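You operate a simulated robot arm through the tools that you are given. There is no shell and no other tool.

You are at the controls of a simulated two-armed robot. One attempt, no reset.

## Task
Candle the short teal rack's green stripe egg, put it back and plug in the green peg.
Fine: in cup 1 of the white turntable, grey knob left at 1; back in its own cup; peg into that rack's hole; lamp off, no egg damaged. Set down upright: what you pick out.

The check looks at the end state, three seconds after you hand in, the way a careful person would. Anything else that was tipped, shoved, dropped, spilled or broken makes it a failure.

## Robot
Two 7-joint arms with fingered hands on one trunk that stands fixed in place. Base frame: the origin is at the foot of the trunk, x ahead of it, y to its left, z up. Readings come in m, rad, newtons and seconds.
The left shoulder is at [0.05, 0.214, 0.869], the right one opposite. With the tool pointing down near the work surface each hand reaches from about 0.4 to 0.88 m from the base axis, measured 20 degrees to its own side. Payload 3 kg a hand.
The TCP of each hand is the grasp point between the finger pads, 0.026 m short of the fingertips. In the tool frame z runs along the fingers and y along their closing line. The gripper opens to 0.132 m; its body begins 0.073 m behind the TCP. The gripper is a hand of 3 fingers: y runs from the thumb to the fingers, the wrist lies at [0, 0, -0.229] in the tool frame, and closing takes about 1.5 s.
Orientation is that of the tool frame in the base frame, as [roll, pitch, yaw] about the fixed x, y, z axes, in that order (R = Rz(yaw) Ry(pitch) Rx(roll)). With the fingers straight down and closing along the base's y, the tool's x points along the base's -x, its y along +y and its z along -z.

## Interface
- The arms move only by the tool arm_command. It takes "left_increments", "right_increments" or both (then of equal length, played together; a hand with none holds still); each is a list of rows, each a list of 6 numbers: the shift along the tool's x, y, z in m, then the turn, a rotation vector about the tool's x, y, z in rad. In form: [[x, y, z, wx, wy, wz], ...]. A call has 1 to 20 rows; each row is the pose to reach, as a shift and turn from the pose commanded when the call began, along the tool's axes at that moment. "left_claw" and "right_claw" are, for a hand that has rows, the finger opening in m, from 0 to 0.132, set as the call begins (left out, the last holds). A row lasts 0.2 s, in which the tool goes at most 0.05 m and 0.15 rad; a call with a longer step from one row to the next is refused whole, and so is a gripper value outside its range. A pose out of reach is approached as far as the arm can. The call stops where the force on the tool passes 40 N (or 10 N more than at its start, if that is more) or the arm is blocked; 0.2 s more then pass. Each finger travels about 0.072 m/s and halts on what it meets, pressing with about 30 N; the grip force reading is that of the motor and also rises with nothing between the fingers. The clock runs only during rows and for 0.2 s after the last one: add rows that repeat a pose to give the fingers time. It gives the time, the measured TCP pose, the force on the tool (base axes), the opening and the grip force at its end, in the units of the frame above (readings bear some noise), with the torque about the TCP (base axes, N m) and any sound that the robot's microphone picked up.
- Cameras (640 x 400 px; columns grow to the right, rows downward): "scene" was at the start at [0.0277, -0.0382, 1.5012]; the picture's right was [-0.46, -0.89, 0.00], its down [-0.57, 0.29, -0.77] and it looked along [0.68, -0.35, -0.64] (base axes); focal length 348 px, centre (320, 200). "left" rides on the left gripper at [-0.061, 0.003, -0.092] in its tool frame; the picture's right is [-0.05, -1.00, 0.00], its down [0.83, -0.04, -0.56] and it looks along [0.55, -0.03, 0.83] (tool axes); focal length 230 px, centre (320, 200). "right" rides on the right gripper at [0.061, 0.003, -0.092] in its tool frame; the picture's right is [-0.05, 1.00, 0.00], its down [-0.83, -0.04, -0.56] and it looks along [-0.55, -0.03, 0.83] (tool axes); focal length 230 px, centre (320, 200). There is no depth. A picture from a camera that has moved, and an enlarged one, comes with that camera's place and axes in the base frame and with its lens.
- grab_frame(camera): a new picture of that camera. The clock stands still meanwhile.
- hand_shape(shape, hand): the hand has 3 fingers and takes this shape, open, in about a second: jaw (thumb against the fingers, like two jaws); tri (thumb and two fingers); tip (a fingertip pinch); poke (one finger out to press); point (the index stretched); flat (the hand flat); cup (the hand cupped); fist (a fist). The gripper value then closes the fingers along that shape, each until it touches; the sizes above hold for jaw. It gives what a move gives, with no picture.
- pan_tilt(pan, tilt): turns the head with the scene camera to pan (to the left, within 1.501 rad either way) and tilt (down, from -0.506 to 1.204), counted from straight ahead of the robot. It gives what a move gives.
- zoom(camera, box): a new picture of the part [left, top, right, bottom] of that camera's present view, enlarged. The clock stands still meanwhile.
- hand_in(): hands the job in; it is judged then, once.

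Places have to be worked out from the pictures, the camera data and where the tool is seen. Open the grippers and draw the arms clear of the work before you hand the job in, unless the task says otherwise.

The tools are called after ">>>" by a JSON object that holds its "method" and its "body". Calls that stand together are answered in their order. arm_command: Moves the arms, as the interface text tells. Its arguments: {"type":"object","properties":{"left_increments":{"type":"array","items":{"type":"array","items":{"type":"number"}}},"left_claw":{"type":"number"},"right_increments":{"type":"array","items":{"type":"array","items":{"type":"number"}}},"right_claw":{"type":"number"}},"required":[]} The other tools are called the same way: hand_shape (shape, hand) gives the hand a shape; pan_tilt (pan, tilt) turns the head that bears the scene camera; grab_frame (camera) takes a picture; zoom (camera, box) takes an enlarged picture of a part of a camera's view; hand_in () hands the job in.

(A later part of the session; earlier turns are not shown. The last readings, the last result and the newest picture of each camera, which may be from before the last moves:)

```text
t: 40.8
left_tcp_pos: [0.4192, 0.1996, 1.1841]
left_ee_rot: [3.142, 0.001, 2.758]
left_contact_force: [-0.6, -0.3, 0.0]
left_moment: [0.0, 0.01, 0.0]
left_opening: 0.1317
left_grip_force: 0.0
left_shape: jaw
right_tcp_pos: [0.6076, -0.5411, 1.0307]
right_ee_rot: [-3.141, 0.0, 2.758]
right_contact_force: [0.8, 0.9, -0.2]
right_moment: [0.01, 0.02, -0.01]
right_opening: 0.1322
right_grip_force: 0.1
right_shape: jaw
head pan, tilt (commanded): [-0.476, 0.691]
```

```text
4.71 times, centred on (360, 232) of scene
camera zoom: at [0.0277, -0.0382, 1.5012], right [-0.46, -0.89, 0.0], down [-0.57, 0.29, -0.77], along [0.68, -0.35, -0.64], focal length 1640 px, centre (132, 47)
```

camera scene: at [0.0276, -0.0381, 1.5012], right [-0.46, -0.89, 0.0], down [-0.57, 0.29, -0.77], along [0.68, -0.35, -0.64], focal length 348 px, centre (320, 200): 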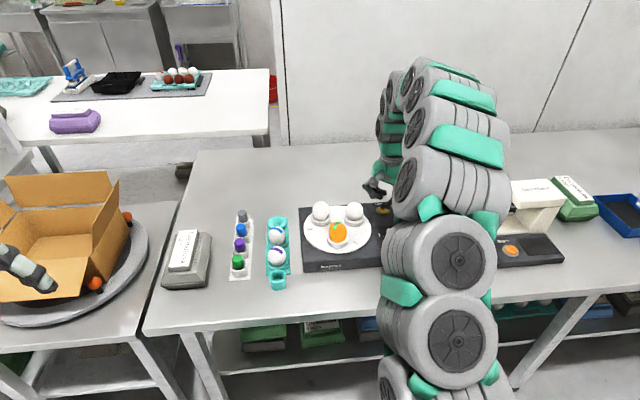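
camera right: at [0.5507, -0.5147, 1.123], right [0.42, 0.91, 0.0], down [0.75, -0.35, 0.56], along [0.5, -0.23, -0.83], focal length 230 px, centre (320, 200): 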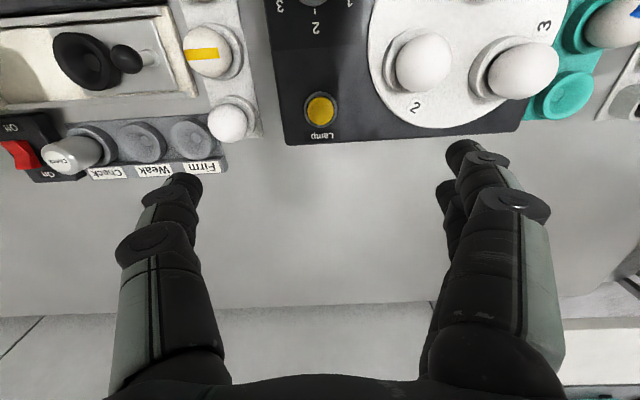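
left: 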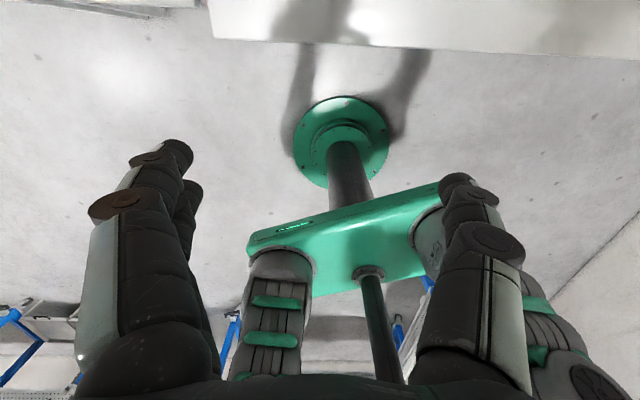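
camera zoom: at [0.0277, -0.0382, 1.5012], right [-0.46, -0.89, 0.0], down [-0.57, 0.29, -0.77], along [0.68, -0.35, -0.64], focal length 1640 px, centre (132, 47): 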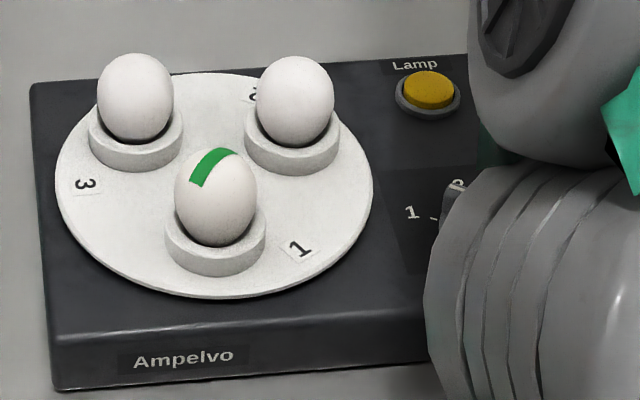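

Lamp off, hand back in jaw shape. I go over cup 1 again with the fingers at 0.065 and look at the egg from above to locate it exactly before regripping.

>>> {"method": "arm_command", "body": {"right_increments": [[0.0193, 0.0244, 0, 0, 0, 0], [0.0386, 0.0488, 0, 0, 0, 0], [0.058, 0.0732, 0, 0, 0, 0], [0.0773, 0.0975, 0.005, 0, 0, 0], [0.0966, 0.1219, 0.015, 0, 0, 0], [0.1159, 0.1463, 0.03, 0, 0, 0]], "right_claw": 0.065}}

>>> {"method": "zoom", "body": {"camera": "right", "box": [220, 60, 420, 230]}}

>>> {"method": "zoom", "body": {"camera": "scene", "box": [295, 180, 395, 275]}}

```text
t: 42.2
left_tcp_pos: [0.4198, 0.1992, 1.1851]
left_ee_rot: [3.14, 0.0, 2.759]
left_contact_force: [-0.4, -0.7, 0.7]
left_moment: [0.01, 0.0, 0.05]
left_opening: 0.1321
left_grip_force: 0.1
left_shape: jaw
right_tcp_pos: [0.5542, -0.3633, 1.0016]
right_ee_rot: [3.141, 0.0, 2.757]
right_contact_force: [-1.1, -0.4, 0.2]
right_moment: [-0.01, 0.0, 0.02]
right_opening: 0.0655
right_grip_force: 0.1
right_shape: jaw
head pan, tilt (commanded): [-0.476, 0.691]
```

```text
2.35 times, centred on (320, 145) of right
camera zoom: at [0.4982, -0.3358, 1.0933], right [0.42, 0.91, 0.0], down [0.75, -0.35, 0.56], along [0.5, -0.23, -0.83], focal length 541 px, centre (320, 329)
```

zoom: 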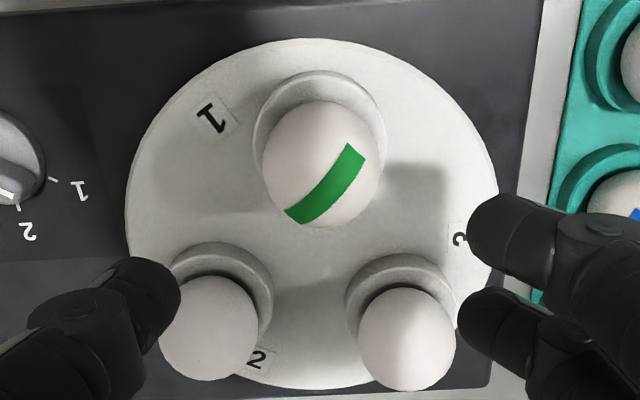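

```text
4.21 times, centred on (345, 228) of scene
camera zoom: at [0.0277, -0.0381, 1.5012], right [-0.46, -0.89, 0.0], down [-0.57, 0.29, -0.77], along [0.68, -0.35, -0.64], focal length 1467 px, centre (215, 84)
```

zoom: 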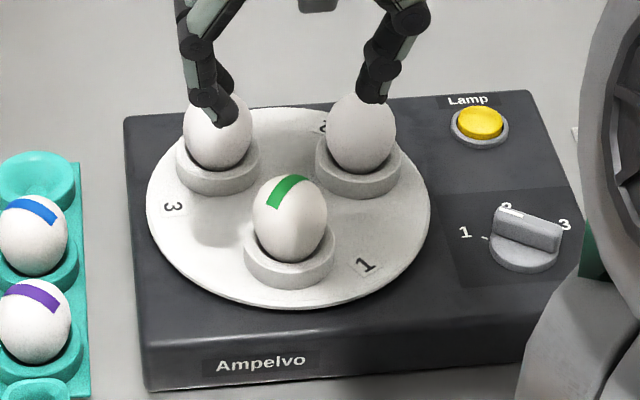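

The egg sits on the tool axis (offset <1 mm) with its centre at z≈0.890. I descend to z≈0.905 with the fingers at 0.062 and check clearance.

>>> {"method": "arm_command", "body": {"right_increments": [[0, 0, 0.02, 0, 0, 0], [0, 0, 0.04, 0, 0, 0], [0, 0, 0.06, 0, 0, 0], [0, 0, 0.08, 0, 0, 0], [0, 0, 0.096, 0, 0, 0]], "right_claw": 0.062}}

>>> {"method": "zoom", "body": {"camera": "right", "box": [220, 90, 420, 260]}}

>>> {"method": "zoom", "body": {"camera": "scene", "box": [325, 195, 375, 250]}}

```text
t: 43.4
left_tcp_pos: [0.4186, 0.1991, 1.1851]
left_ee_rot: [3.14, -0.001, 2.756]
left_contact_force: [-0.3, -0.2, -0.3]
left_moment: [0.03, 0.03, 0.01]
left_opening: 0.1317
left_grip_force: 0.1
left_shape: jaw
right_tcp_pos: [0.5541, -0.3614, 0.9033]
right_ee_rot: [-3.142, -0.003, 2.757]
right_contact_force: [0.6, 0.3, -0.1]
right_moment: [0.0, 0.01, 0.01]
right_opening: 0.0628
right_grip_force: 0.0
right_shape: jaw
head pan, tilt (commanded): [-0.476, 0.691]
```

```text
2.35 times, centred on (320, 175) of right
camera zoom: at [0.4977, -0.336, 0.9966], right [0.42, 0.91, 0.0], down [0.76, -0.35, 0.55], along [0.5, -0.23, -0.83], focal length 541 px, centre (320, 259)
```

zoom: 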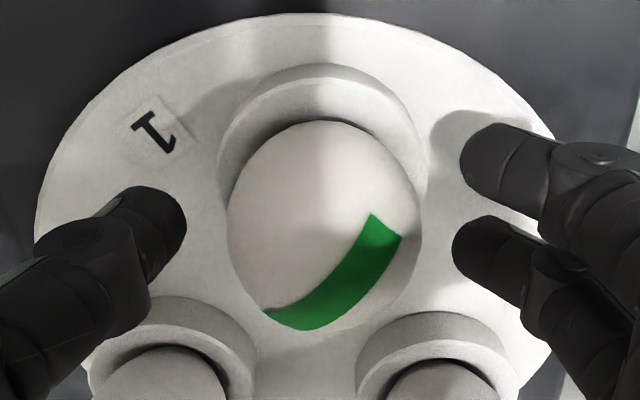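

```text
7.27 times, centred on (350, 222) of scene
camera zoom: at [0.0277, -0.0382, 1.5012], right [-0.46, -0.89, 0.0], down [-0.57, 0.29, -0.77], along [0.68, -0.35, -0.64], focal length 2534 px, centre (102, 36)
```

zoom: 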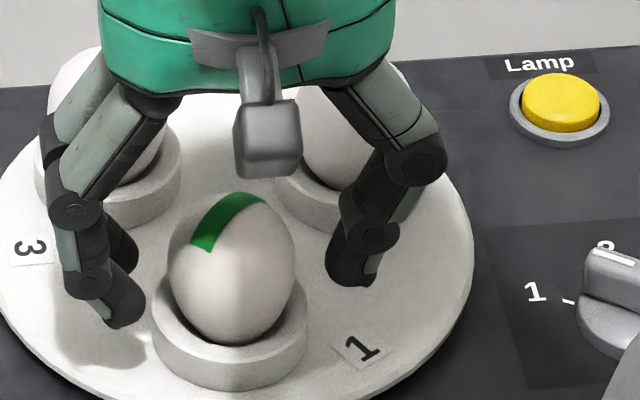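

The egg is centred (about 2 mm ahead, 1 mm to the finger side), its centre ≈15 mm below the TCP. I lower to z≈0.899, just above where the ring was touched before, and check the force.

>>> {"method": "arm_command", "body": {"right_increments": [[0, 0.001, 0.003, 0, 0, 0], [0, 0.001, 0.006, 0, 0, 0], [0, 0.001, 0.006, 0, 0, 0]]}}

```text
t: 44.2
left_tcp_pos: [0.4193, 0.2001, 1.1847]
left_ee_rot: [3.141, 0.001, 2.757]
left_contact_force: [0.1, 0.5, 0.1]
left_moment: [0.0, -0.01, -0.02]
left_opening: 0.1319
left_grip_force: 0.0
left_shape: jaw
right_tcp_pos: [0.5551, -0.3612, 0.8989]
right_ee_rot: [3.141, 0.0, 2.758]
right_contact_force: [0.1, 0.6, -0.7]
right_moment: [0.0, 0.02, 0.01]
right_opening: 0.0627
right_grip_force: 0.0
right_shape: jaw
head pan, tilt (commanded): [-0.476, 0.691]
```

No ring contact. I close to 0.046 and read how the egg is gripped.

>>> {"method": "arm_command", "body": {"right_increments": [[0, 0, 0, 0, 0, 0], [0, 0, 0, 0, 0, 0], [0, 0, 0, 0, 0, 0], [0, 0, 0, 0, 0, 0]], "right_claw": 0.046}}

>>> {"method": "zoom", "body": {"camera": "right", "box": [220, 90, 420, 260]}}

>>> {"method": "zoom", "body": {"camera": "scene", "box": [325, 195, 375, 250]}}

```text
t: 45.2
left_tcp_pos: [0.4203, 0.1995, 1.1838]
left_ee_rot: [-3.14, 0.0, 2.758]
left_contact_force: [-0.5, -0.6, 0.1]
left_moment: [-0.01, 0.02, -0.02]
left_opening: 0.1319
left_grip_force: 0.0
left_shape: jaw
right_tcp_pos: [0.5558, -0.3609, 0.8985]
right_ee_rot: [3.141, 0.0, 2.757]
right_contact_force: [-0.9, 0.6, 0.5]
right_moment: [0.01, -0.01, -0.02]
right_opening: 0.0466
right_grip_force: 0.0
right_shape: jaw
head pan, tilt (commanded): [-0.476, 0.691]
```

```text
2.35 times, centred on (320, 175) of right
camera zoom: at [0.4985, -0.3349, 0.9911], right [0.42, 0.91, 0.0], down [0.75, -0.35, 0.56], along [0.5, -0.23, -0.83], focal length 541 px, centre (320, 259)
```

zoom: 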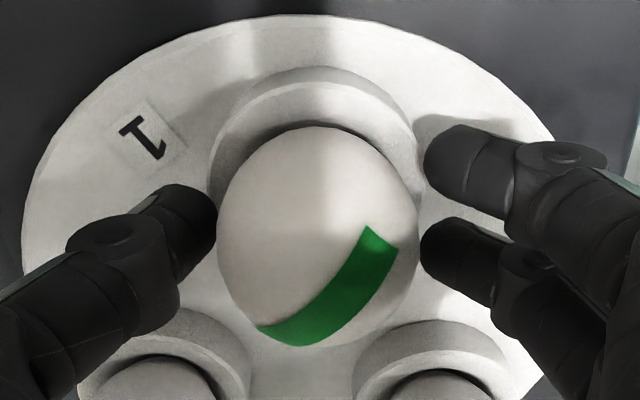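

```text
7.27 times, centred on (350, 222) of scene
camera zoom: at [0.0277, -0.0382, 1.5012], right [-0.46, -0.89, 0.0], down [-0.57, 0.29, -0.77], along [0.68, -0.35, -0.64], focal length 2534 px, centre (102, 36)
```

zoom: 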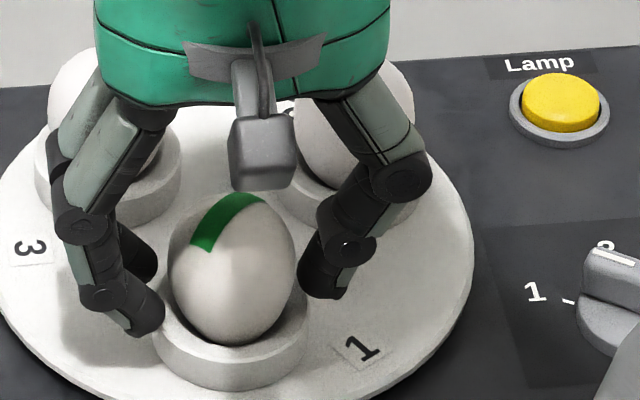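

No contact yet at 0.0466, and the egg is well centred. I close to 0.040.

>>> {"method": "arm_command", "body": {"right_increments": [[0, 0, 0, 0, 0, 0], [0, 0, 0, 0, 0, 0], [0, 0, 0, 0, 0, 0], [0, 0, 0, 0, 0, 0]], "right_claw": 0.04}}

>>> {"method": "zoom", "body": {"camera": "right", "box": [220, 90, 420, 260]}}

>>> {"method": "zoom", "body": {"camera": "scene", "box": [325, 195, 375, 250]}}

```text
t: 46.2
left_tcp_pos: [0.4195, 0.1995, 1.1852]
left_ee_rot: [-3.141, 0.0, 2.757]
left_contact_force: [0.5, -0.5, -0.7]
left_moment: [0.01, 0.01, 0.0]
left_opening: 0.1317
left_grip_force: 0.1
left_shape: jaw
right_tcp_pos: [0.5557, -0.3604, 0.899]
right_ee_rot: [-3.14, 0.001, 2.757]
right_contact_force: [-0.2, -0.4, 0.3]
right_moment: [0.01, -0.01, -0.03]
right_opening: 0.0407
right_grip_force: 0.0
right_shape: jaw
head pan, tilt (commanded): [-0.476, 0.691]
```

```text
2.35 times, centred on (320, 175) of right
camera zoom: at [0.4986, -0.3349, 0.9911], right [0.42, 0.91, 0.0], down [0.75, -0.35, 0.56], along [0.5, -0.23, -0.83], focal length 541 px, centre (320, 259)
```

zoom: 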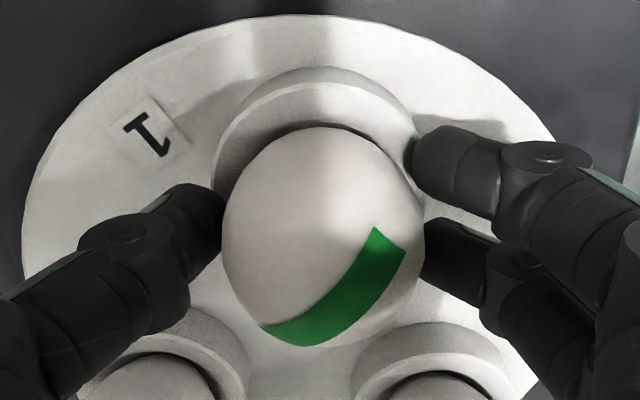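

```text
7.27 times, centred on (350, 222) of scene
camera zoom: at [0.0277, -0.0382, 1.5012], right [-0.46, -0.89, 0.0], down [-0.57, 0.29, -0.77], along [0.68, -0.35, -0.64], focal length 2534 px, centre (102, 36)
```

zoom: 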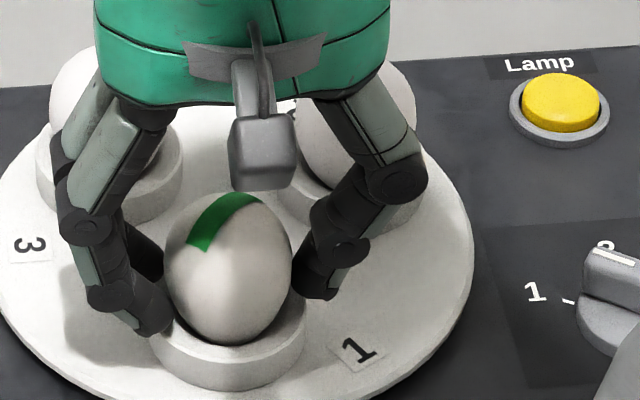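

The thumb has just nudged the egg and the fingers are about touching. I close further to 0.034.

>>> {"method": "arm_command", "body": {"right_increments": [[0, 0, 0, 0, 0, 0], [0, 0, 0, 0, 0, 0], [0, 0, 0, 0, 0, 0], [0, 0, 0, 0, 0, 0]], "right_claw": 0.035}}

>>> {"method": "zoom", "body": {"camera": "right", "box": [220, 90, 420, 260]}}

>>> {"method": "zoom", "body": {"camera": "scene", "box": [325, 195, 375, 250]}}

```text
t: 47.2
left_tcp_pos: [0.4181, 0.1997, 1.1843]
left_ee_rot: [3.141, 0.0, 2.758]
left_contact_force: [0.8, -0.2, -0.2]
left_moment: [0.04, 0.02, 0.02]
left_opening: 0.1321
left_grip_force: 0.0
left_shape: jaw
right_tcp_pos: [0.5542, -0.3612, 0.8977]
right_ee_rot: [3.14, 0.001, 2.758]
right_contact_force: [-0.9, 0.2, -1.2]
right_moment: [-0.04, 0.0, 0.02]
right_opening: 0.0349
right_grip_force: 8.8
right_shape: jaw
head pan, tilt (commanded): [-0.476, 0.691]
```

```text
2.35 times, centred on (320, 175) of right
camera zoom: at [0.4986, -0.3349, 0.9911], right [0.42, 0.91, 0.0], down [0.75, -0.35, 0.55], along [0.5, -0.23, -0.83], focal length 541 px, centre (320, 259)
```

zoom: 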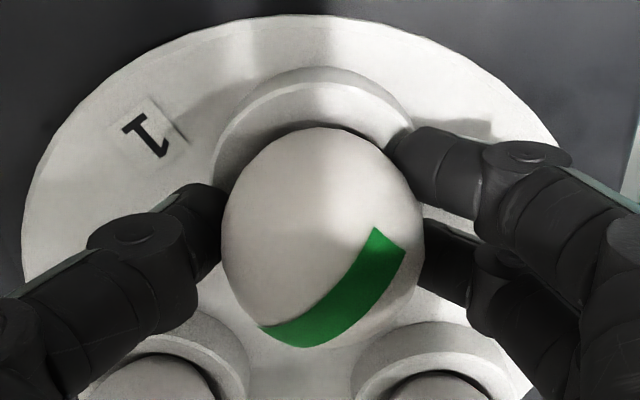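

```text
7.27 times, centred on (350, 222) of scene
camera zoom: at [0.0277, -0.0382, 1.5012], right [-0.46, -0.89, 0.0], down [-0.57, 0.29, -0.77], along [0.68, -0.35, -0.64], focal length 2534 px, centre (102, 36)
```

zoom: 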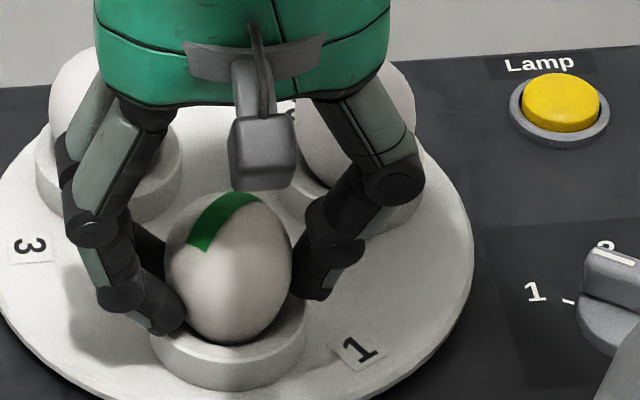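

Contact: grip 8.8 N at 0.0349 with no vertical load, i.e. a gentle hold below the egg's widest part. I tighten slightly to 0.033.

>>> {"method": "arm_command", "body": {"right_increments": [[0, 0, 0, 0, 0, 0], [0, 0, 0, 0, 0, 0], [0, 0, 0, 0, 0, 0]], "right_claw": 0.033}}

```text
t: 48.0
left_tcp_pos: [0.4195, 0.1984, 1.1848]
left_ee_rot: [-3.141, 0.0, 2.757]
left_contact_force: [-0.2, -0.5, 0.3]
left_moment: [0.02, 0.02, 0.03]
left_opening: 0.1321
left_grip_force: 0.2
left_shape: jaw
right_tcp_pos: [0.5554, -0.3616, 0.8992]
right_ee_rot: [-3.141, -0.002, 2.758]
right_contact_force: [0.1, 0.3, -0.5]
right_moment: [0.02, -0.01, -0.03]
right_opening: 0.0349
right_grip_force: 9.4
right_shape: jaw
head pan, tilt (commanded): [-0.476, 0.691]
```

Opening is unchanged at 0.0349, so the egg is firmly between the fingers. I set the command to 0.025 for a surer grip and recheck.

>>> {"method": "arm_command", "body": {"right_increments": [[0, 0, 0, 0, 0, 0], [0, 0, 0, 0, 0, 0], [0, 0, 0, 0, 0, 0]], "right_claw": 0.027}}

>>> {"method": "zoom", "body": {"camera": "right", "box": [220, 90, 420, 260]}}

```text
t: 48.8
left_tcp_pos: [0.4196, 0.1995, 1.1841]
left_ee_rot: [3.141, -0.001, 2.758]
left_contact_force: [0.0, 0.1, 0.0]
left_moment: [-0.02, -0.01, 0.0]
left_opening: 0.1318
left_grip_force: 0.1
left_shape: jaw
right_tcp_pos: [0.5542, -0.3618, 0.8982]
right_ee_rot: [-3.141, 0.0, 2.759]
right_contact_force: [0.5, 0.2, -0.5]
right_moment: [-0.01, -0.02, 0.01]
right_opening: 0.0347
right_grip_force: 8.7
right_shape: jaw
head pan, tilt (commanded): [-0.476, 0.691]
```

```text
2.35 times, centred on (320, 175) of right
camera zoom: at [0.4986, -0.3349, 0.9911], right [0.42, 0.91, 0.0], down [0.75, -0.35, 0.55], along [0.5, -0.23, -0.83], focal length 541 px, centre (320, 259)
```

zoom: 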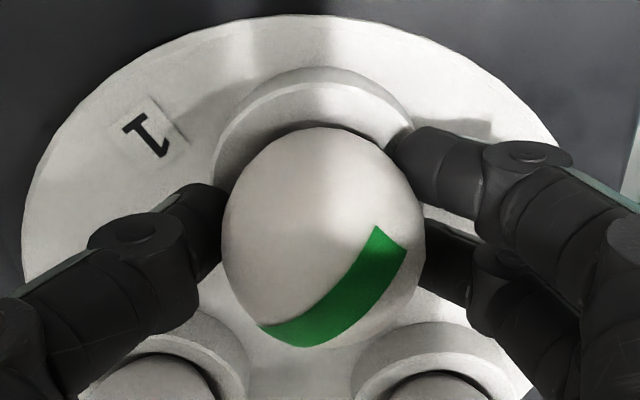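

The grip holds at 8.7 N and 0.0347. I test with a small 6 mm lift, from which a slip would be harmless.

>>> {"method": "arm_command", "body": {"right_increments": [[0, 0, -0.002, 0, 0, 0], [0, 0, -0.004, 0, 0, 0], [0, 0, -0.006, 0, 0, 0], [0, 0, -0.006, 0, 0, 0]]}}

>>> {"method": "zoom", "body": {"camera": "right", "box": [220, 90, 420, 260]}}

>>> {"method": "zoom", "body": {"camera": "scene", "box": [325, 195, 375, 250]}}

```text
t: 49.8
left_tcp_pos: [0.4184, 0.1991, 1.1848]
left_ee_rot: [3.141, 0.0, 2.759]
left_contact_force: [-1.2, -0.1, -0.4]
left_moment: [-0.03, 0.0, -0.04]
left_opening: 0.1319
left_grip_force: 0.0
left_shape: jaw
right_tcp_pos: [0.5549, -0.3607, 0.9042]
right_ee_rot: [3.141, -0.001, 2.758]
right_contact_force: [-0.7, 1.0, -1.0]
right_moment: [-0.03, 0.0, -0.03]
right_opening: 0.0348
right_grip_force: 9.1
right_shape: jaw
head pan, tilt (commanded): [-0.476, 0.691]
```

```text
2.35 times, centred on (320, 175) of right
camera zoom: at [0.4986, -0.3351, 0.997], right [0.42, 0.91, 0.0], down [0.75, -0.35, 0.55], along [0.5, -0.23, -0.83], focal length 541 px, centre (320, 259)
```

zoom: 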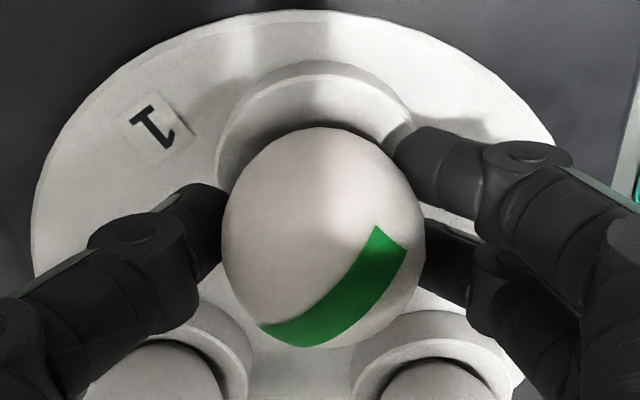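

```text
7.27 times, centred on (350, 222) of scene
camera zoom: at [0.0277, -0.0382, 1.5012], right [-0.46, -0.89, 0.0], down [-0.57, 0.29, -0.77], along [0.68, -0.35, -0.64], focal length 2534 px, centre (102, 36)
```

zoom: 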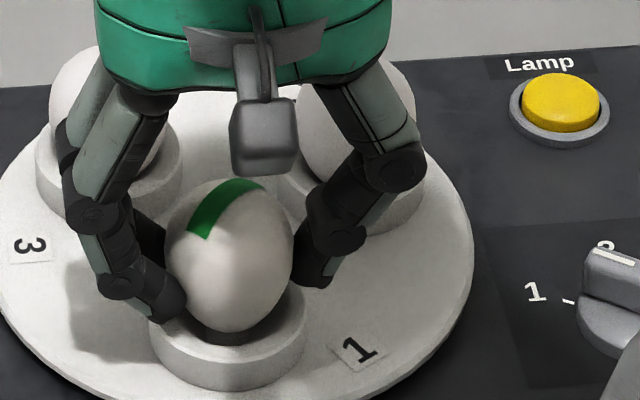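

The egg rises with the hand with no slip at all. I raise it slowly another 0.10 m.

>>> {"method": "arm_command", "body": {"right_increments": [[0, 0, -0.006, 0, 0, 0], [0, 0, -0.014, 0, 0, 0], [0, 0, -0.024, 0, 0, 0], [0, 0, -0.035, 0, 0, 0], [0, 0, -0.047, 0, 0, 0], [0, 0, -0.059, 0, 0, 0], [0, 0, -0.071, 0, 0, 0], [0, 0, -0.082, 0, 0, 0], [0, 0, -0.092, 0, 0, 0], [0, 0, -0.1, 0, 0, 0]]}}

>>> {"method": "zoom", "body": {"camera": "right", "box": [220, 90, 420, 260]}}

>>> {"method": "zoom", "body": {"camera": "scene", "box": [295, 150, 395, 275]}}

```text
t: 52.0
left_tcp_pos: [0.4181, 0.1992, 1.1843]
left_ee_rot: [-3.141, 0.0, 2.758]
left_contact_force: [-0.2, 0.8, 0.0]
left_moment: [-0.01, 0.01, -0.02]
left_opening: 0.1318
left_grip_force: 0.1
left_shape: jaw
right_tcp_pos: [0.556, -0.3616, 1.005]
right_ee_rot: [-3.14, 0.001, 2.757]
right_contact_force: [-0.1, 0.4, -1.0]
right_moment: [0.0, 0.02, 0.0]
right_opening: 0.0348
right_grip_force: 9.6
right_shape: jaw
head pan, tilt (commanded): [-0.476, 0.691]
```

```text
2.35 times, centred on (320, 175) of right
camera zoom: at [0.4987, -0.3348, 1.0973], right [0.42, 0.91, 0.0], down [0.75, -0.35, 0.56], along [0.5, -0.23, -0.83], focal length 541 px, centre (320, 259)
```

zoom: 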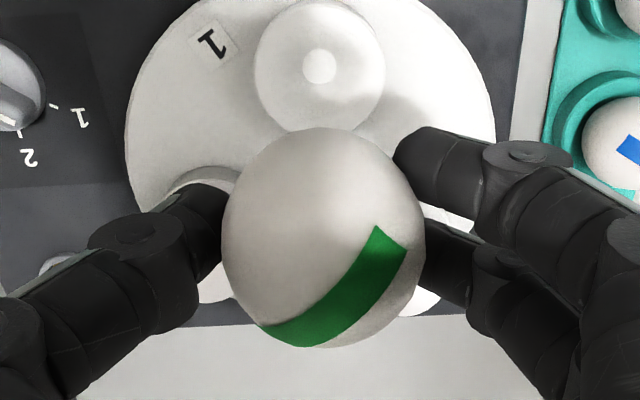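

```text
3.20 times, centred on (345, 212) of scene
camera zoom: at [0.0277, -0.0382, 1.5012], right [-0.46, -0.89, 0.0], down [-0.57, 0.29, -0.77], along [0.68, -0.35, -0.64], focal length 1115 px, centre (240, 160)
```

zoom: 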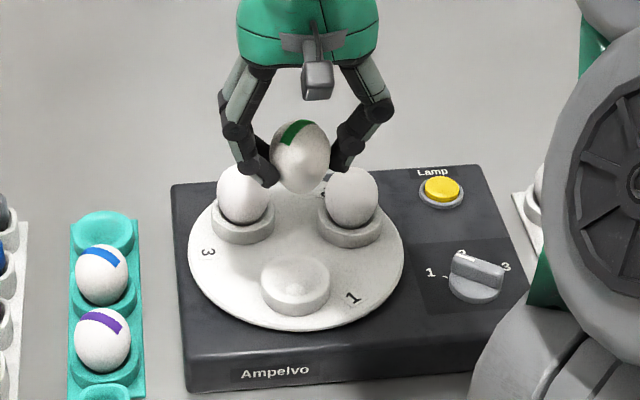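

The egg hangs steady (0.0348, 9.6 N), about 10 mm below the TCP on the axis. Now I carry it back at z≈1.005 to a pose where the wrist camera is plumb above the empty teal cup, to measure it.

>>> {"method": "arm_command", "body": {"right_increments": [[-0.0075, 0.0065, 0, 0, 0, 0], [-0.0224, 0.0194, 0, 0, 0, 0], [-0.0374, 0.0324, 0, 0, 0, 0], [-0.0523, 0.0454, 0, 0, 0, 0], [-0.0672, 0.0583, 0, 0, 0, 0], [-0.0822, 0.0713, 0, 0, 0, 0], [-0.0971, 0.0843, 0, 0, 0, 0], [-0.1121, 0.0972, 0, 0, 0, 0], [-0.127, 0.1102, 0, 0, 0, 0], [-0.1419, 0.1232, 0, 0, 0, 0], [-0.1569, 0.1361, 0, 0, 0, 0], [-0.1718, 0.1491, 0, 0, 0, 0], [-0.1793, 0.1556, 0, 0, 0, 0]]}}

>>> {"method": "grab_frame", "body": {"camera": "right"}}

>>> {"method": "zoom", "body": {"camera": "right", "box": [220, 0, 420, 125]}}

>>> {"method": "grab_frame", "body": {"camera": "scene"}}

```text
t: 54.8
left_tcp_pos: [0.4186, 0.1998, 1.1844]
left_ee_rot: [-3.14, 0.001, 2.759]
left_contact_force: [0.5, 0.2, -0.3]
left_moment: [-0.01, 0.0, 0.0]
left_opening: 0.1318
left_grip_force: 0.1
left_shape: jaw
right_tcp_pos: [0.7804, -0.2837, 1.0046]
right_ee_rot: [3.141, -0.001, 2.757]
right_contact_force: [0.1, -0.4, -0.7]
right_moment: [-0.02, 0.04, -0.01]
right_opening: 0.0344
right_grip_force: 9.2
right_shape: jaw
head pan, tilt (commanded): [-0.476, 0.691]
```

```text
taken
camera right: at [0.7234, -0.2577, 1.0972], right [0.42, 0.91, 0.0], down [0.75, -0.35, 0.56], along [0.5, -0.23, -0.83], focal length 230 px, centre (320, 200)
```

right: 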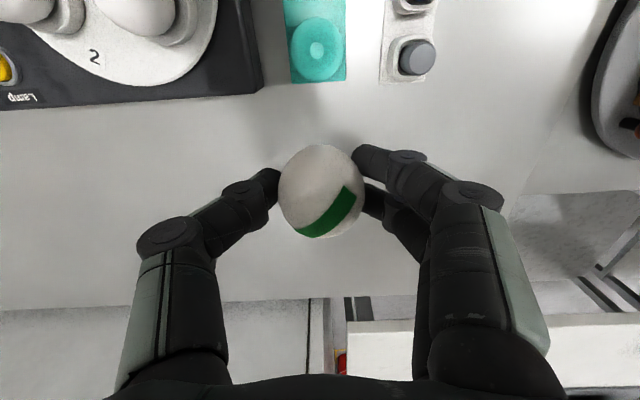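

```text
3.20 times, centred on (320, 62) of right
camera zoom: at [0.7234, -0.2577, 1.0972], right [0.42, 0.91, 0.0], down [0.75, -0.35, 0.56], along [0.5, -0.23, -0.83], focal length 736 px, centre (320, 640)
```

zoom: 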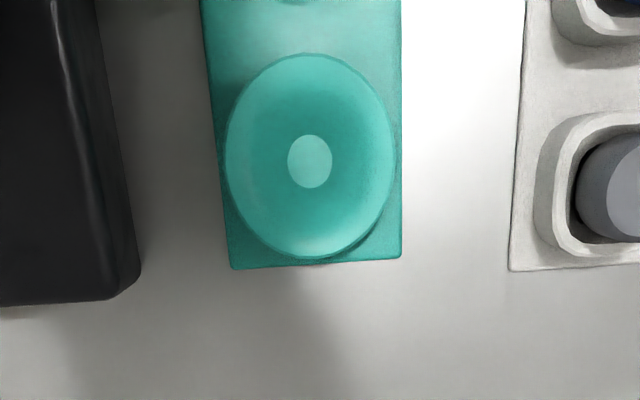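

```text
taken
camera scene: at [0.0277, -0.0382, 1.5012], right [-0.46, -0.89, 0.0], down [-0.57, 0.29, -0.77], along [0.68, -0.35, -0.64], focal length 348 px, centre (320, 200)
```

scene: 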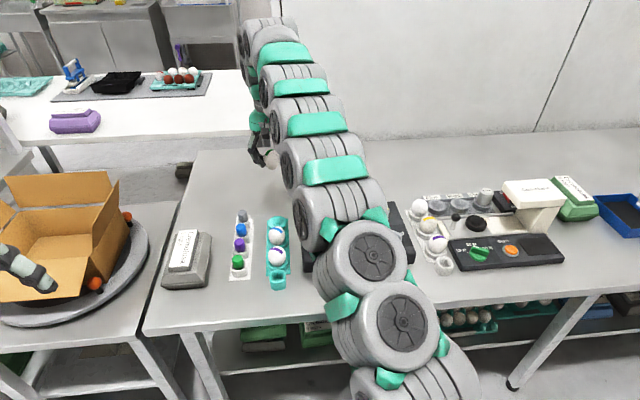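

The empty cup's ring measures at tool offset (0.0595, -0.001), so the egg goes back with a shift of (+0.0605, -0.001). I move over it and lower to z≈0.866, about 15 mm above the expected seat height.

>>> {"method": "arm_command", "body": {"right_increments": [[0.008, 0, 0, 0, 0, 0], [0.023, 0, 0, 0, 0, 0], [0.038, -0.0005, 0, 0, 0, 0], [0.053, -0.0007, 0, 0, 0, 0], [0.0605, -0.0007, 0, 0, 0, 0], [0.0605, -0.0007, 0.01, 0, 0, 0], [0.0605, -0.0007, 0.028, 0, 0, 0], [0.0605, -0.0007, 0.048, 0, 0, 0], [0.0605, -0.0007, 0.068, 0, 0, 0], [0.0605, -0.0007, 0.088, 0, 0, 0], [0.0605, -0.0007, 0.108, 0, 0, 0], [0.0605, -0.0007, 0.125, 0, 0, 0], [0.0605, -0.0007, 0.135, 0, 0, 0], [0.0605, -0.0007, 0.139, 0, 0, 0]]}}

>>> {"method": "zoom", "body": {"camera": "right", "box": [220, 90, 420, 260]}}

>>> {"method": "zoom", "body": {"camera": "scene", "box": [245, 165, 305, 245]}}

```text
t: 57.8
left_tcp_pos: [0.4188, 0.1997, 1.184]
left_ee_rot: [-3.142, 0.0, 2.757]
left_contact_force: [0.4, 0.6, -0.1]
left_moment: [-0.02, 0.03, -0.03]
left_opening: 0.1319
left_grip_force: 0.1
left_shape: jaw
right_tcp_pos: [0.7236, -0.2624, 0.8661]
right_ee_rot: [3.141, 0.0, 2.759]
right_contact_force: [0.0, -0.2, -0.5]
right_moment: [0.02, -0.03, -0.01]
right_opening: 0.0346
right_grip_force: 8.8
right_shape: jaw
head pan, tilt (commanded): [-0.476, 0.691]
```

```text
2.35 times, centred on (320, 175) of right
camera zoom: at [0.6668, -0.2359, 0.9583], right [0.42, 0.91, 0.0], down [0.75, -0.35, 0.56], along [0.5, -0.23, -0.83], focal length 541 px, centre (320, 259)
```

zoom: 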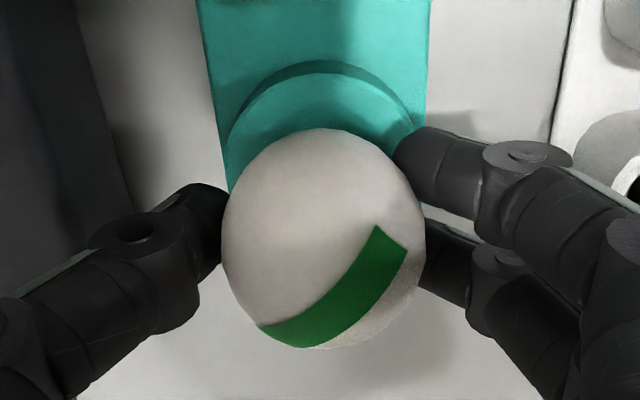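

```text
5.00 times, centred on (275, 205) of scene
camera zoom: at [0.0277, -0.0382, 1.5012], right [-0.46, -0.89, 0.0], down [-0.57, 0.29, -0.77], along [0.68, -0.35, -0.64], focal length 1742 px, centre (545, 175)
```

zoom: 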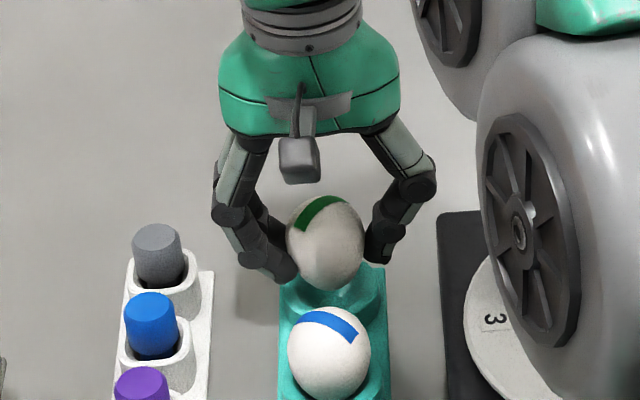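

Egg and cup agree within about 2 mm. I lower another 10 mm with a 1 mm trim.

>>> {"method": "arm_command", "body": {"right_increments": [[-0.001, -0.001, 0.002, 0, 0, 0], [-0.001, -0.001, 0.005, 0, 0, 0], [-0.001, -0.001, 0.008, 0, 0, 0], [-0.001, -0.001, 0.01, 0, 0, 0], [-0.001, -0.001, 0.01, 0, 0, 0]]}}

>>> {"method": "zoom", "body": {"camera": "scene", "box": [250, 190, 305, 245]}}

>>> {"method": "zoom", "body": {"camera": "right", "box": [220, 90, 420, 260]}}

```text
t: 59.0
left_tcp_pos: [0.4184, 0.2004, 1.185]
left_ee_rot: [3.14, -0.001, 2.757]
left_contact_force: [0.0, 0.0, 0.4]
left_moment: [0.03, -0.02, -0.02]
left_opening: 0.1319
left_grip_force: 0.1
left_shape: jaw
right_tcp_pos: [0.7248, -0.2636, 0.8557]
right_ee_rot: [-3.141, 0.0, 2.757]
right_contact_force: [0.3, 0.3, -0.7]
right_moment: [0.04, -0.02, 0.0]
right_opening: 0.0346
right_grip_force: 9.1
right_shape: jaw
head pan, tilt (commanded): [-0.476, 0.691]
```

```text
7.27 times, centred on (278, 218) of scene
camera zoom: at [0.0277, -0.0382, 1.5012], right [-0.46, -0.89, 0.0], down [-0.57, 0.29, -0.77], along [0.68, -0.35, -0.64], focal length 2534 px, centre (629, 73)
```

zoom: 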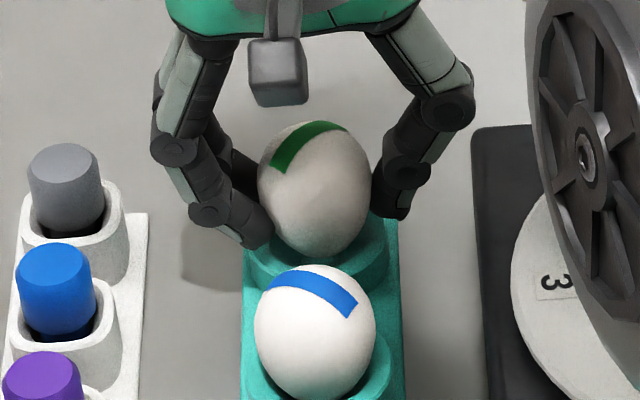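

```text
2.35 times, centred on (320, 175) of right
camera zoom: at [0.6673, -0.2373, 0.9485], right [0.42, 0.91, 0.0], down [0.75, -0.35, 0.55], along [0.5, -0.23, -0.83], focal length 541 px, centre (320, 259)
```

zoom: 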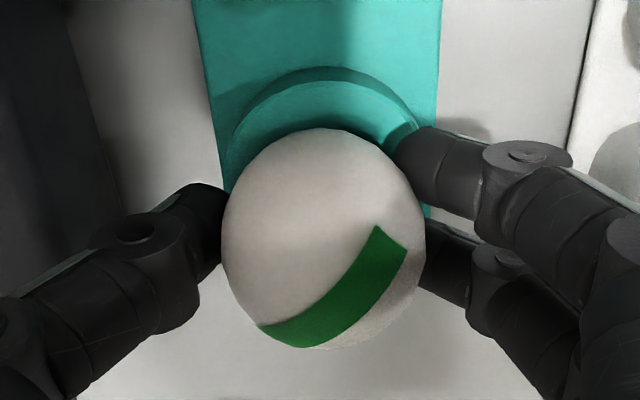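

Looks right; the egg is a few mm above its seat. I continue down in 2 mm steps, watching the vertical force.

>>> {"method": "arm_command", "body": {"right_increments": [[0, 0, 0.0015, 0, 0, 0], [0, 0, 0.003, 0, 0, 0], [0, 0, 0.003, 0, 0, 0]]}}

```text
t: 59.8
left_tcp_pos: [0.4189, 0.1995, 1.1862]
left_ee_rot: [3.141, 0.001, 2.76]
left_contact_force: [0.2, -0.2, 0.1]
left_moment: [-0.01, -0.01, 0.0]
left_opening: 0.1321
left_grip_force: 0.0
left_shape: jaw
right_tcp_pos: [0.7249, -0.2635, 0.8526]
right_ee_rot: [-3.141, -0.001, 2.758]
right_contact_force: [0.0, 1.3, -0.4]
right_moment: [0.01, 0.0, -0.01]
right_opening: 0.0345
right_grip_force: 8.9
right_shape: jaw
head pan, tilt (commanded): [-0.476, 0.691]
```

Still free at z≈0.853. Another 2 mm.

>>> {"method": "arm_command", "body": {"right_increments": [[0, 0, 0.001, 0, 0, 0], [0, 0, 0.002, 0, 0, 0], [0, 0, 0.002, 0, 0, 0]]}}

```text
t: 60.6
left_tcp_pos: [0.4191, 0.2003, 1.1843]
left_ee_rot: [-3.141, 0.0, 2.758]
left_contact_force: [0.6, -0.6, 0.0]
left_moment: [0.0, -0.02, 0.0]
left_opening: 0.1321
left_grip_force: 0.0
left_shape: jaw
right_tcp_pos: [0.7246, -0.263, 0.8513]
right_ee_rot: [3.141, 0.0, 2.756]
right_contact_force: [-0.3, 0.0, -0.8]
right_moment: [-0.01, 0.0, -0.01]
right_opening: 0.0344
right_grip_force: 9.1
right_shape: jaw
head pan, tilt (commanded): [-0.476, 0.691]
```

Still no contact at 0.851. Another 2 mm.

>>> {"method": "arm_command", "body": {"right_increments": [[0, 0, 0.001, 0, 0, 0], [0, 0, 0.002, 0, 0, 0], [0, 0, 0.002, 0, 0, 0]]}}

>>> {"method": "zoom", "body": {"camera": "scene", "box": [250, 190, 305, 245]}}

>>> {"method": "zoom", "body": {"camera": "right", "box": [220, 90, 420, 260]}}

```text
t: 61.4
left_tcp_pos: [0.4177, 0.1999, 1.1835]
left_ee_rot: [-3.141, 0.001, 2.757]
left_contact_force: [0.3, -0.2, 0.5]
left_moment: [-0.01, 0.01, -0.01]
left_opening: 0.1319
left_grip_force: 0.1
left_shape: jaw
right_tcp_pos: [0.7239, -0.2632, 0.849]
right_ee_rot: [3.141, 0.001, 2.759]
right_contact_force: [2.9, -1.1, 3.8]
right_moment: [-0.03, -0.02, 0.0]
right_opening: 0.0344
right_grip_force: 9.3
right_shape: jaw
head pan, tilt (commanded): [-0.476, 0.691]
```

```text
7.27 times, centred on (278, 218) of scene
camera zoom: at [0.0277, -0.0382, 1.5012], right [-0.46, -0.89, 0.0], down [-0.57, 0.29, -0.77], along [0.68, -0.35, -0.64], focal length 2534 px, centre (629, 73)
```

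zoom: 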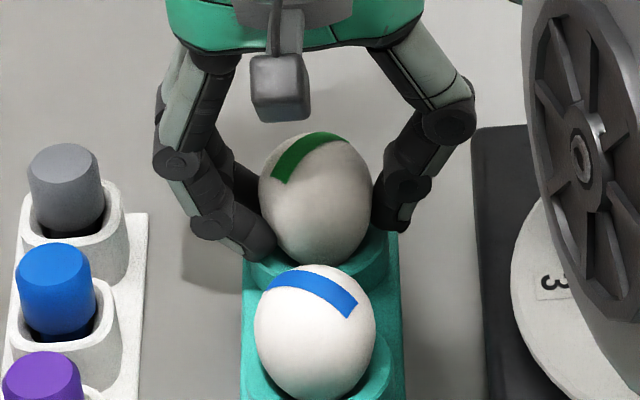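

```text
2.35 times, centred on (320, 175) of right
camera zoom: at [0.6676, -0.2374, 0.9413], right [0.42, 0.91, 0.0], down [0.75, -0.35, 0.56], along [0.5, -0.23, -0.83], focal length 541 px, centre (320, 259)
```

zoom: 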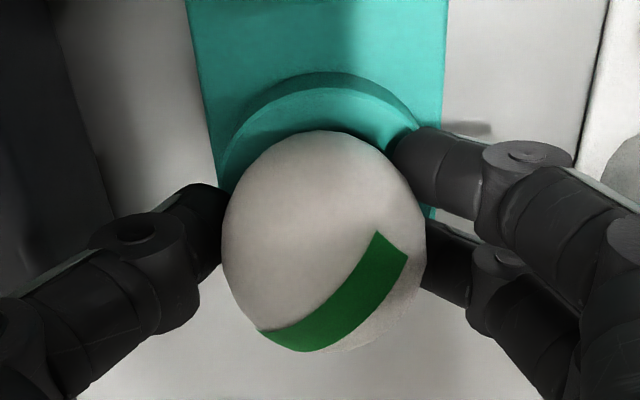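

First contact: 3.8 N up and 2.9 N forward, so the cup centre is a little farther ahead. I shift 2 mm ahead and lower 1 mm more.

>>> {"method": "arm_command", "body": {"right_increments": [[-0.001, 0, 0, 0, 0, 0], [-0.002, 0, 0, 0, 0, 0], [-0.0025, 0, 0.001, 0, 0, 0], [-0.0025, 0, 0.0015, 0, 0, 0]]}}

>>> {"method": "zoom", "body": {"camera": "right", "box": [220, 90, 420, 260]}}

```text
t: 62.4
left_tcp_pos: [0.4198, 0.1998, 1.1842]
left_ee_rot: [-3.141, -0.001, 2.757]
left_contact_force: [0.2, 0.3, 0.0]
left_moment: [0.03, 0.0, 0.02]
left_opening: 0.132
left_grip_force: 0.0
left_shape: jaw
right_tcp_pos: [0.7253, -0.2637, 0.8478]
right_ee_rot: [-3.141, -0.001, 2.757]
right_contact_force: [-0.4, 3.5, 6.3]
right_moment: [0.11, 0.03, -0.02]
right_opening: 0.035
right_grip_force: 8.8
right_shape: jaw
head pan, tilt (commanded): [-0.476, 0.691]
```

```text
2.35 times, centred on (320, 175) of right
camera zoom: at [0.6698, -0.2379, 0.9399], right [0.42, 0.91, 0.0], down [0.75, -0.35, 0.56], along [0.5, -0.23, -0.83], focal length 541 px, centre (320, 259)
```

zoom: 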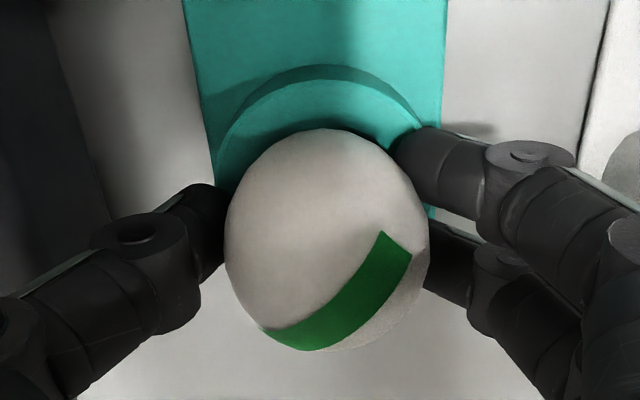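

The forward force is gone; now 3.5 N sideways toward +y and 6.3 N of seating force. I trim 1.5 mm toward +y and then open to 0.042.

>>> {"method": "arm_command", "body": {"right_increments": [[0, 0.001, 0, 0, 0, 0], [0, 0.0015, -0.0005, 0, 0, 0], [0, 0.0015, -0.0005, 0, 0, 0]]}}

>>> {"method": "arm_command", "body": {"right_increments": [[0, 0, 0, 0, 0, 0], [0, 0, 0, 0, 0, 0], [0, 0, 0, 0, 0, 0]], "right_claw": 0.042}}

>>> {"method": "zoom", "body": {"camera": "right", "box": [220, 90, 420, 260]}}

```text
t: 63.2
left_tcp_pos: [0.4182, 0.1989, 1.1839]
left_ee_rot: [3.141, 0.0, 2.759]
left_contact_force: [0.6, 0.6, -0.1]
left_moment: [0.01, -0.01, -0.01]
left_opening: 0.1317
left_grip_force: 0.1
left_shape: jaw
right_tcp_pos: [0.7266, -0.2625, 0.8482]
right_ee_rot: [3.141, 0.001, 2.759]
right_contact_force: [-1.7, -0.1, 2.3]
right_moment: [0.02, 0.01, 0.0]
right_opening: 0.035
right_grip_force: 8.7
right_shape: jaw
head pan, tilt (commanded): [-0.476, 0.691]
```

```text
t: 64.0
left_tcp_pos: [0.4192, 0.1984, 1.185]
left_ee_rot: [-3.14, 0.0, 2.757]
left_contact_force: [0.4, -0.2, -0.2]
left_moment: [0.03, 0.02, 0.02]
left_opening: 0.1319
left_grip_force: 0.1
left_shape: jaw
right_tcp_pos: [0.7264, -0.2635, 0.8483]
right_ee_rot: [-3.141, 0.0, 2.758]
right_contact_force: [-1.0, 0.5, 0.5]
right_moment: [0.0, 0.0, 0.0]
right_opening: 0.0416
right_grip_force: 0.1
right_shape: jaw
head pan, tilt (commanded): [-0.476, 0.691]
```

```text
2.35 times, centred on (320, 175) of right
camera zoom: at [0.6703, -0.2368, 0.9401], right [0.42, 0.91, 0.0], down [0.75, -0.35, 0.56], along [0.5, -0.23, -0.83], focal length 541 px, centre (320, 259)
```

zoom: 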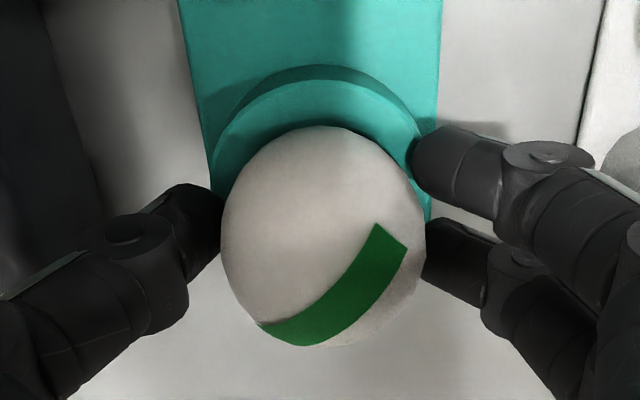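

The egg settled gently in its cup with the grip off. I open to 0.062 and check before raising.

>>> {"method": "arm_command", "body": {"right_increments": [[0, 0, 0, 0, 0, 0], [0, 0, 0, 0, 0, 0], [0, 0, 0, 0, 0, 0]], "right_claw": 0.06}}

>>> {"method": "zoom", "body": {"camera": "right", "box": [220, 90, 420, 260]}}

>>> {"method": "zoom", "body": {"camera": "scene", "box": [250, 190, 305, 245]}}

```text
t: 64.8
left_tcp_pos: [0.4197, 0.1996, 1.185]
left_ee_rot: [-3.141, 0.001, 2.759]
left_contact_force: [-0.1, 0.1, -0.7]
left_moment: [0.01, -0.02, 0.03]
left_opening: 0.1318
left_grip_force: 0.1
left_shape: jaw
right_tcp_pos: [0.7267, -0.2628, 0.8476]
right_ee_rot: [3.14, 0.0, 2.756]
right_contact_force: [0.7, 0.2, 0.5]
right_moment: [0.02, -0.04, -0.02]
right_opening: 0.0595
right_grip_force: 0.1
right_shape: jaw
head pan, tilt (commanded): [-0.476, 0.691]
```

```text
2.35 times, centred on (320, 175) of right
camera zoom: at [0.6703, -0.2369, 0.9401], right [0.42, 0.91, 0.0], down [0.75, -0.35, 0.56], along [0.5, -0.23, -0.83], focal length 541 px, centre (320, 259)
```

zoom: 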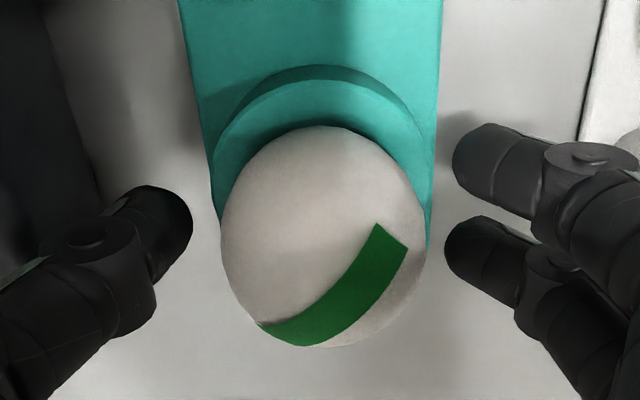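

```text
7.27 times, centred on (278, 218) of scene
camera zoom: at [0.0277, -0.0382, 1.5012], right [-0.46, -0.89, 0.0], down [-0.57, 0.29, -0.77], along [0.68, -0.35, -0.64], focal length 2534 px, centre (629, 73)
```

zoom: 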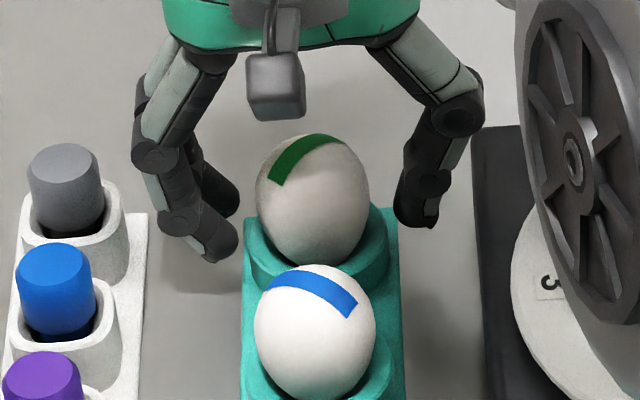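

The green-stripe egg stands back in its own cup, next to the blue one, and nothing else moved. I raise the hand clear and look for the green peg.

>>> {"method": "arm_command", "body": {"right_increments": [[0, 0, -0.015, 0, 0, 0], [0, 0, -0.035, 0, 0, 0], [0, 0, -0.065, 0, 0, 0], [0, 0, -0.1, 0, 0, 0], [0, 0, -0.14, 0, 0, 0]]}}

>>> {"method": "grab_frame", "body": {"camera": "right"}}

>>> {"method": "zoom", "body": {"camera": "scene", "box": [225, 195, 305, 300]}}

```text
t: 66.0
left_tcp_pos: [0.4187, 0.1988, 1.1848]
left_ee_rot: [3.14, 0.0, 2.759]
left_contact_force: [0.0, -0.6, 0.2]
left_moment: [0.01, 0.0, 0.02]
left_opening: 0.132
left_grip_force: 0.0
left_shape: jaw
right_tcp_pos: [0.7275, -0.262, 0.989]
right_ee_rot: [3.14, -0.001, 2.757]
right_contact_force: [-0.2, -0.7, 0.6]
right_moment: [0.01, 0.04, 0.01]
right_opening: 0.0597
right_grip_force: 0.0
right_shape: jaw
head pan, tilt (commanded): [-0.476, 0.691]
```

```text
taken
camera right: at [0.6705, -0.2367, 1.0814], right [0.42, 0.91, 0.0], down [0.75, -0.35, 0.56], along [0.5, -0.23, -0.83], focal length 230 px, centre (320, 200)
```

right: 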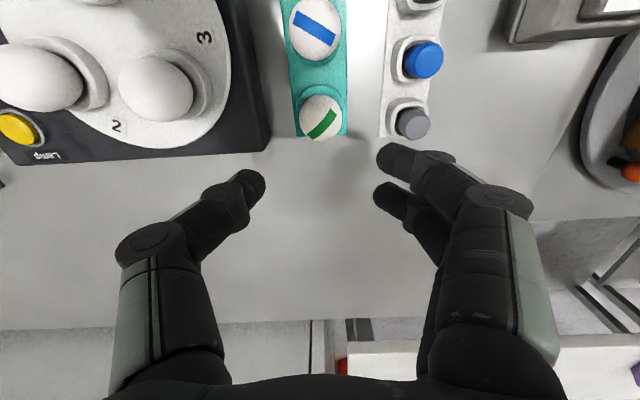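

```text
3.81 times, centred on (265, 248) of scene
camera zoom: at [0.0277, -0.0381, 1.5012], right [-0.46, -0.89, 0.0], down [-0.57, 0.29, -0.77], along [0.68, -0.35, -0.64], focal length 1327 px, centre (530, 19)
```

zoom: 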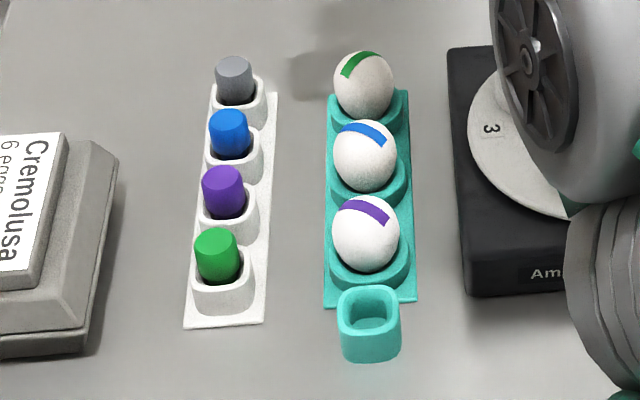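

Next the green peg, roughly at [0.608, -0.116, top ≈0.86]. I move so the wrist camera is plumb above it and the socket stays in view.

>>> {"method": "arm_command", "body": {"right_increments": [[0.0209, 0.0186, 0, 0, 0, 0], [0.0418, 0.0372, 0, 0, 0, 0], [0.0627, 0.0559, 0, 0, 0, 0], [0.0836, 0.0745, 0, 0, 0, 0], [0.1045, 0.0931, 0, 0, 0, 0]]}}

>>> {"method": "grab_frame", "body": {"camera": "right"}}

>>> {"method": "zoom", "body": {"camera": "right", "box": [170, 0, 410, 150]}}

```text
t: 67.2
left_tcp_pos: [0.4188, 0.1999, 1.1854]
left_ee_rot: [3.141, -0.001, 2.759]
left_contact_force: [-0.3, -0.1, 0.5]
left_moment: [0.0, -0.02, -0.01]
left_opening: 0.1319
left_grip_force: 0.1
left_shape: jaw
right_tcp_pos: [0.6644, -0.1376, 0.9896]
right_ee_rot: [3.141, 0.001, 2.758]
right_contact_force: [0.1, 0.3, 0.4]
right_moment: [-0.01, -0.01, -0.01]
right_opening: 0.0595
right_grip_force: 0.1
right_shape: jaw
head pan, tilt (commanded): [-0.476, 0.691]
```

```text
taken
camera right: at [0.6079, -0.1116, 1.0808], right [0.42, 0.91, 0.0], down [0.75, -0.35, 0.56], along [0.5, -0.23, -0.83], focal length 230 px, centre (320, 200)
```

right: 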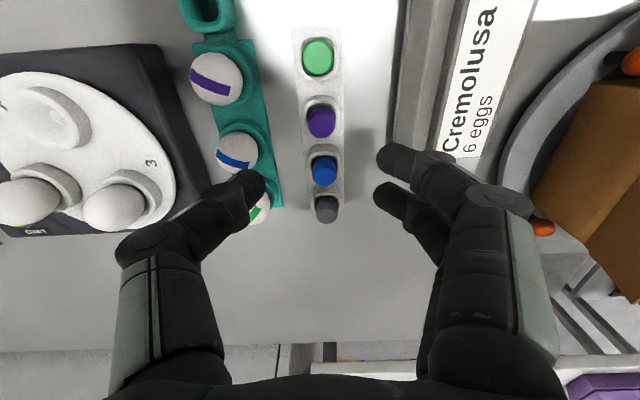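

```text
2.67 times, centred on (290, 75) of right
camera zoom: at [0.6079, -0.1116, 1.0808], right [0.42, 0.91, 0.0], down [0.75, -0.35, 0.56], along [0.5, -0.23, -0.83], focal length 614 px, centre (400, 533)
```

zoom: 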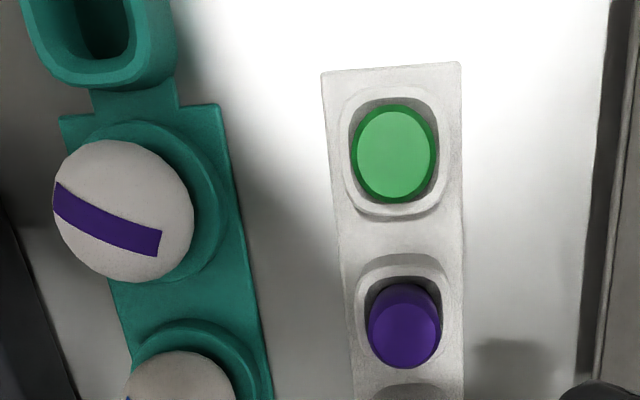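

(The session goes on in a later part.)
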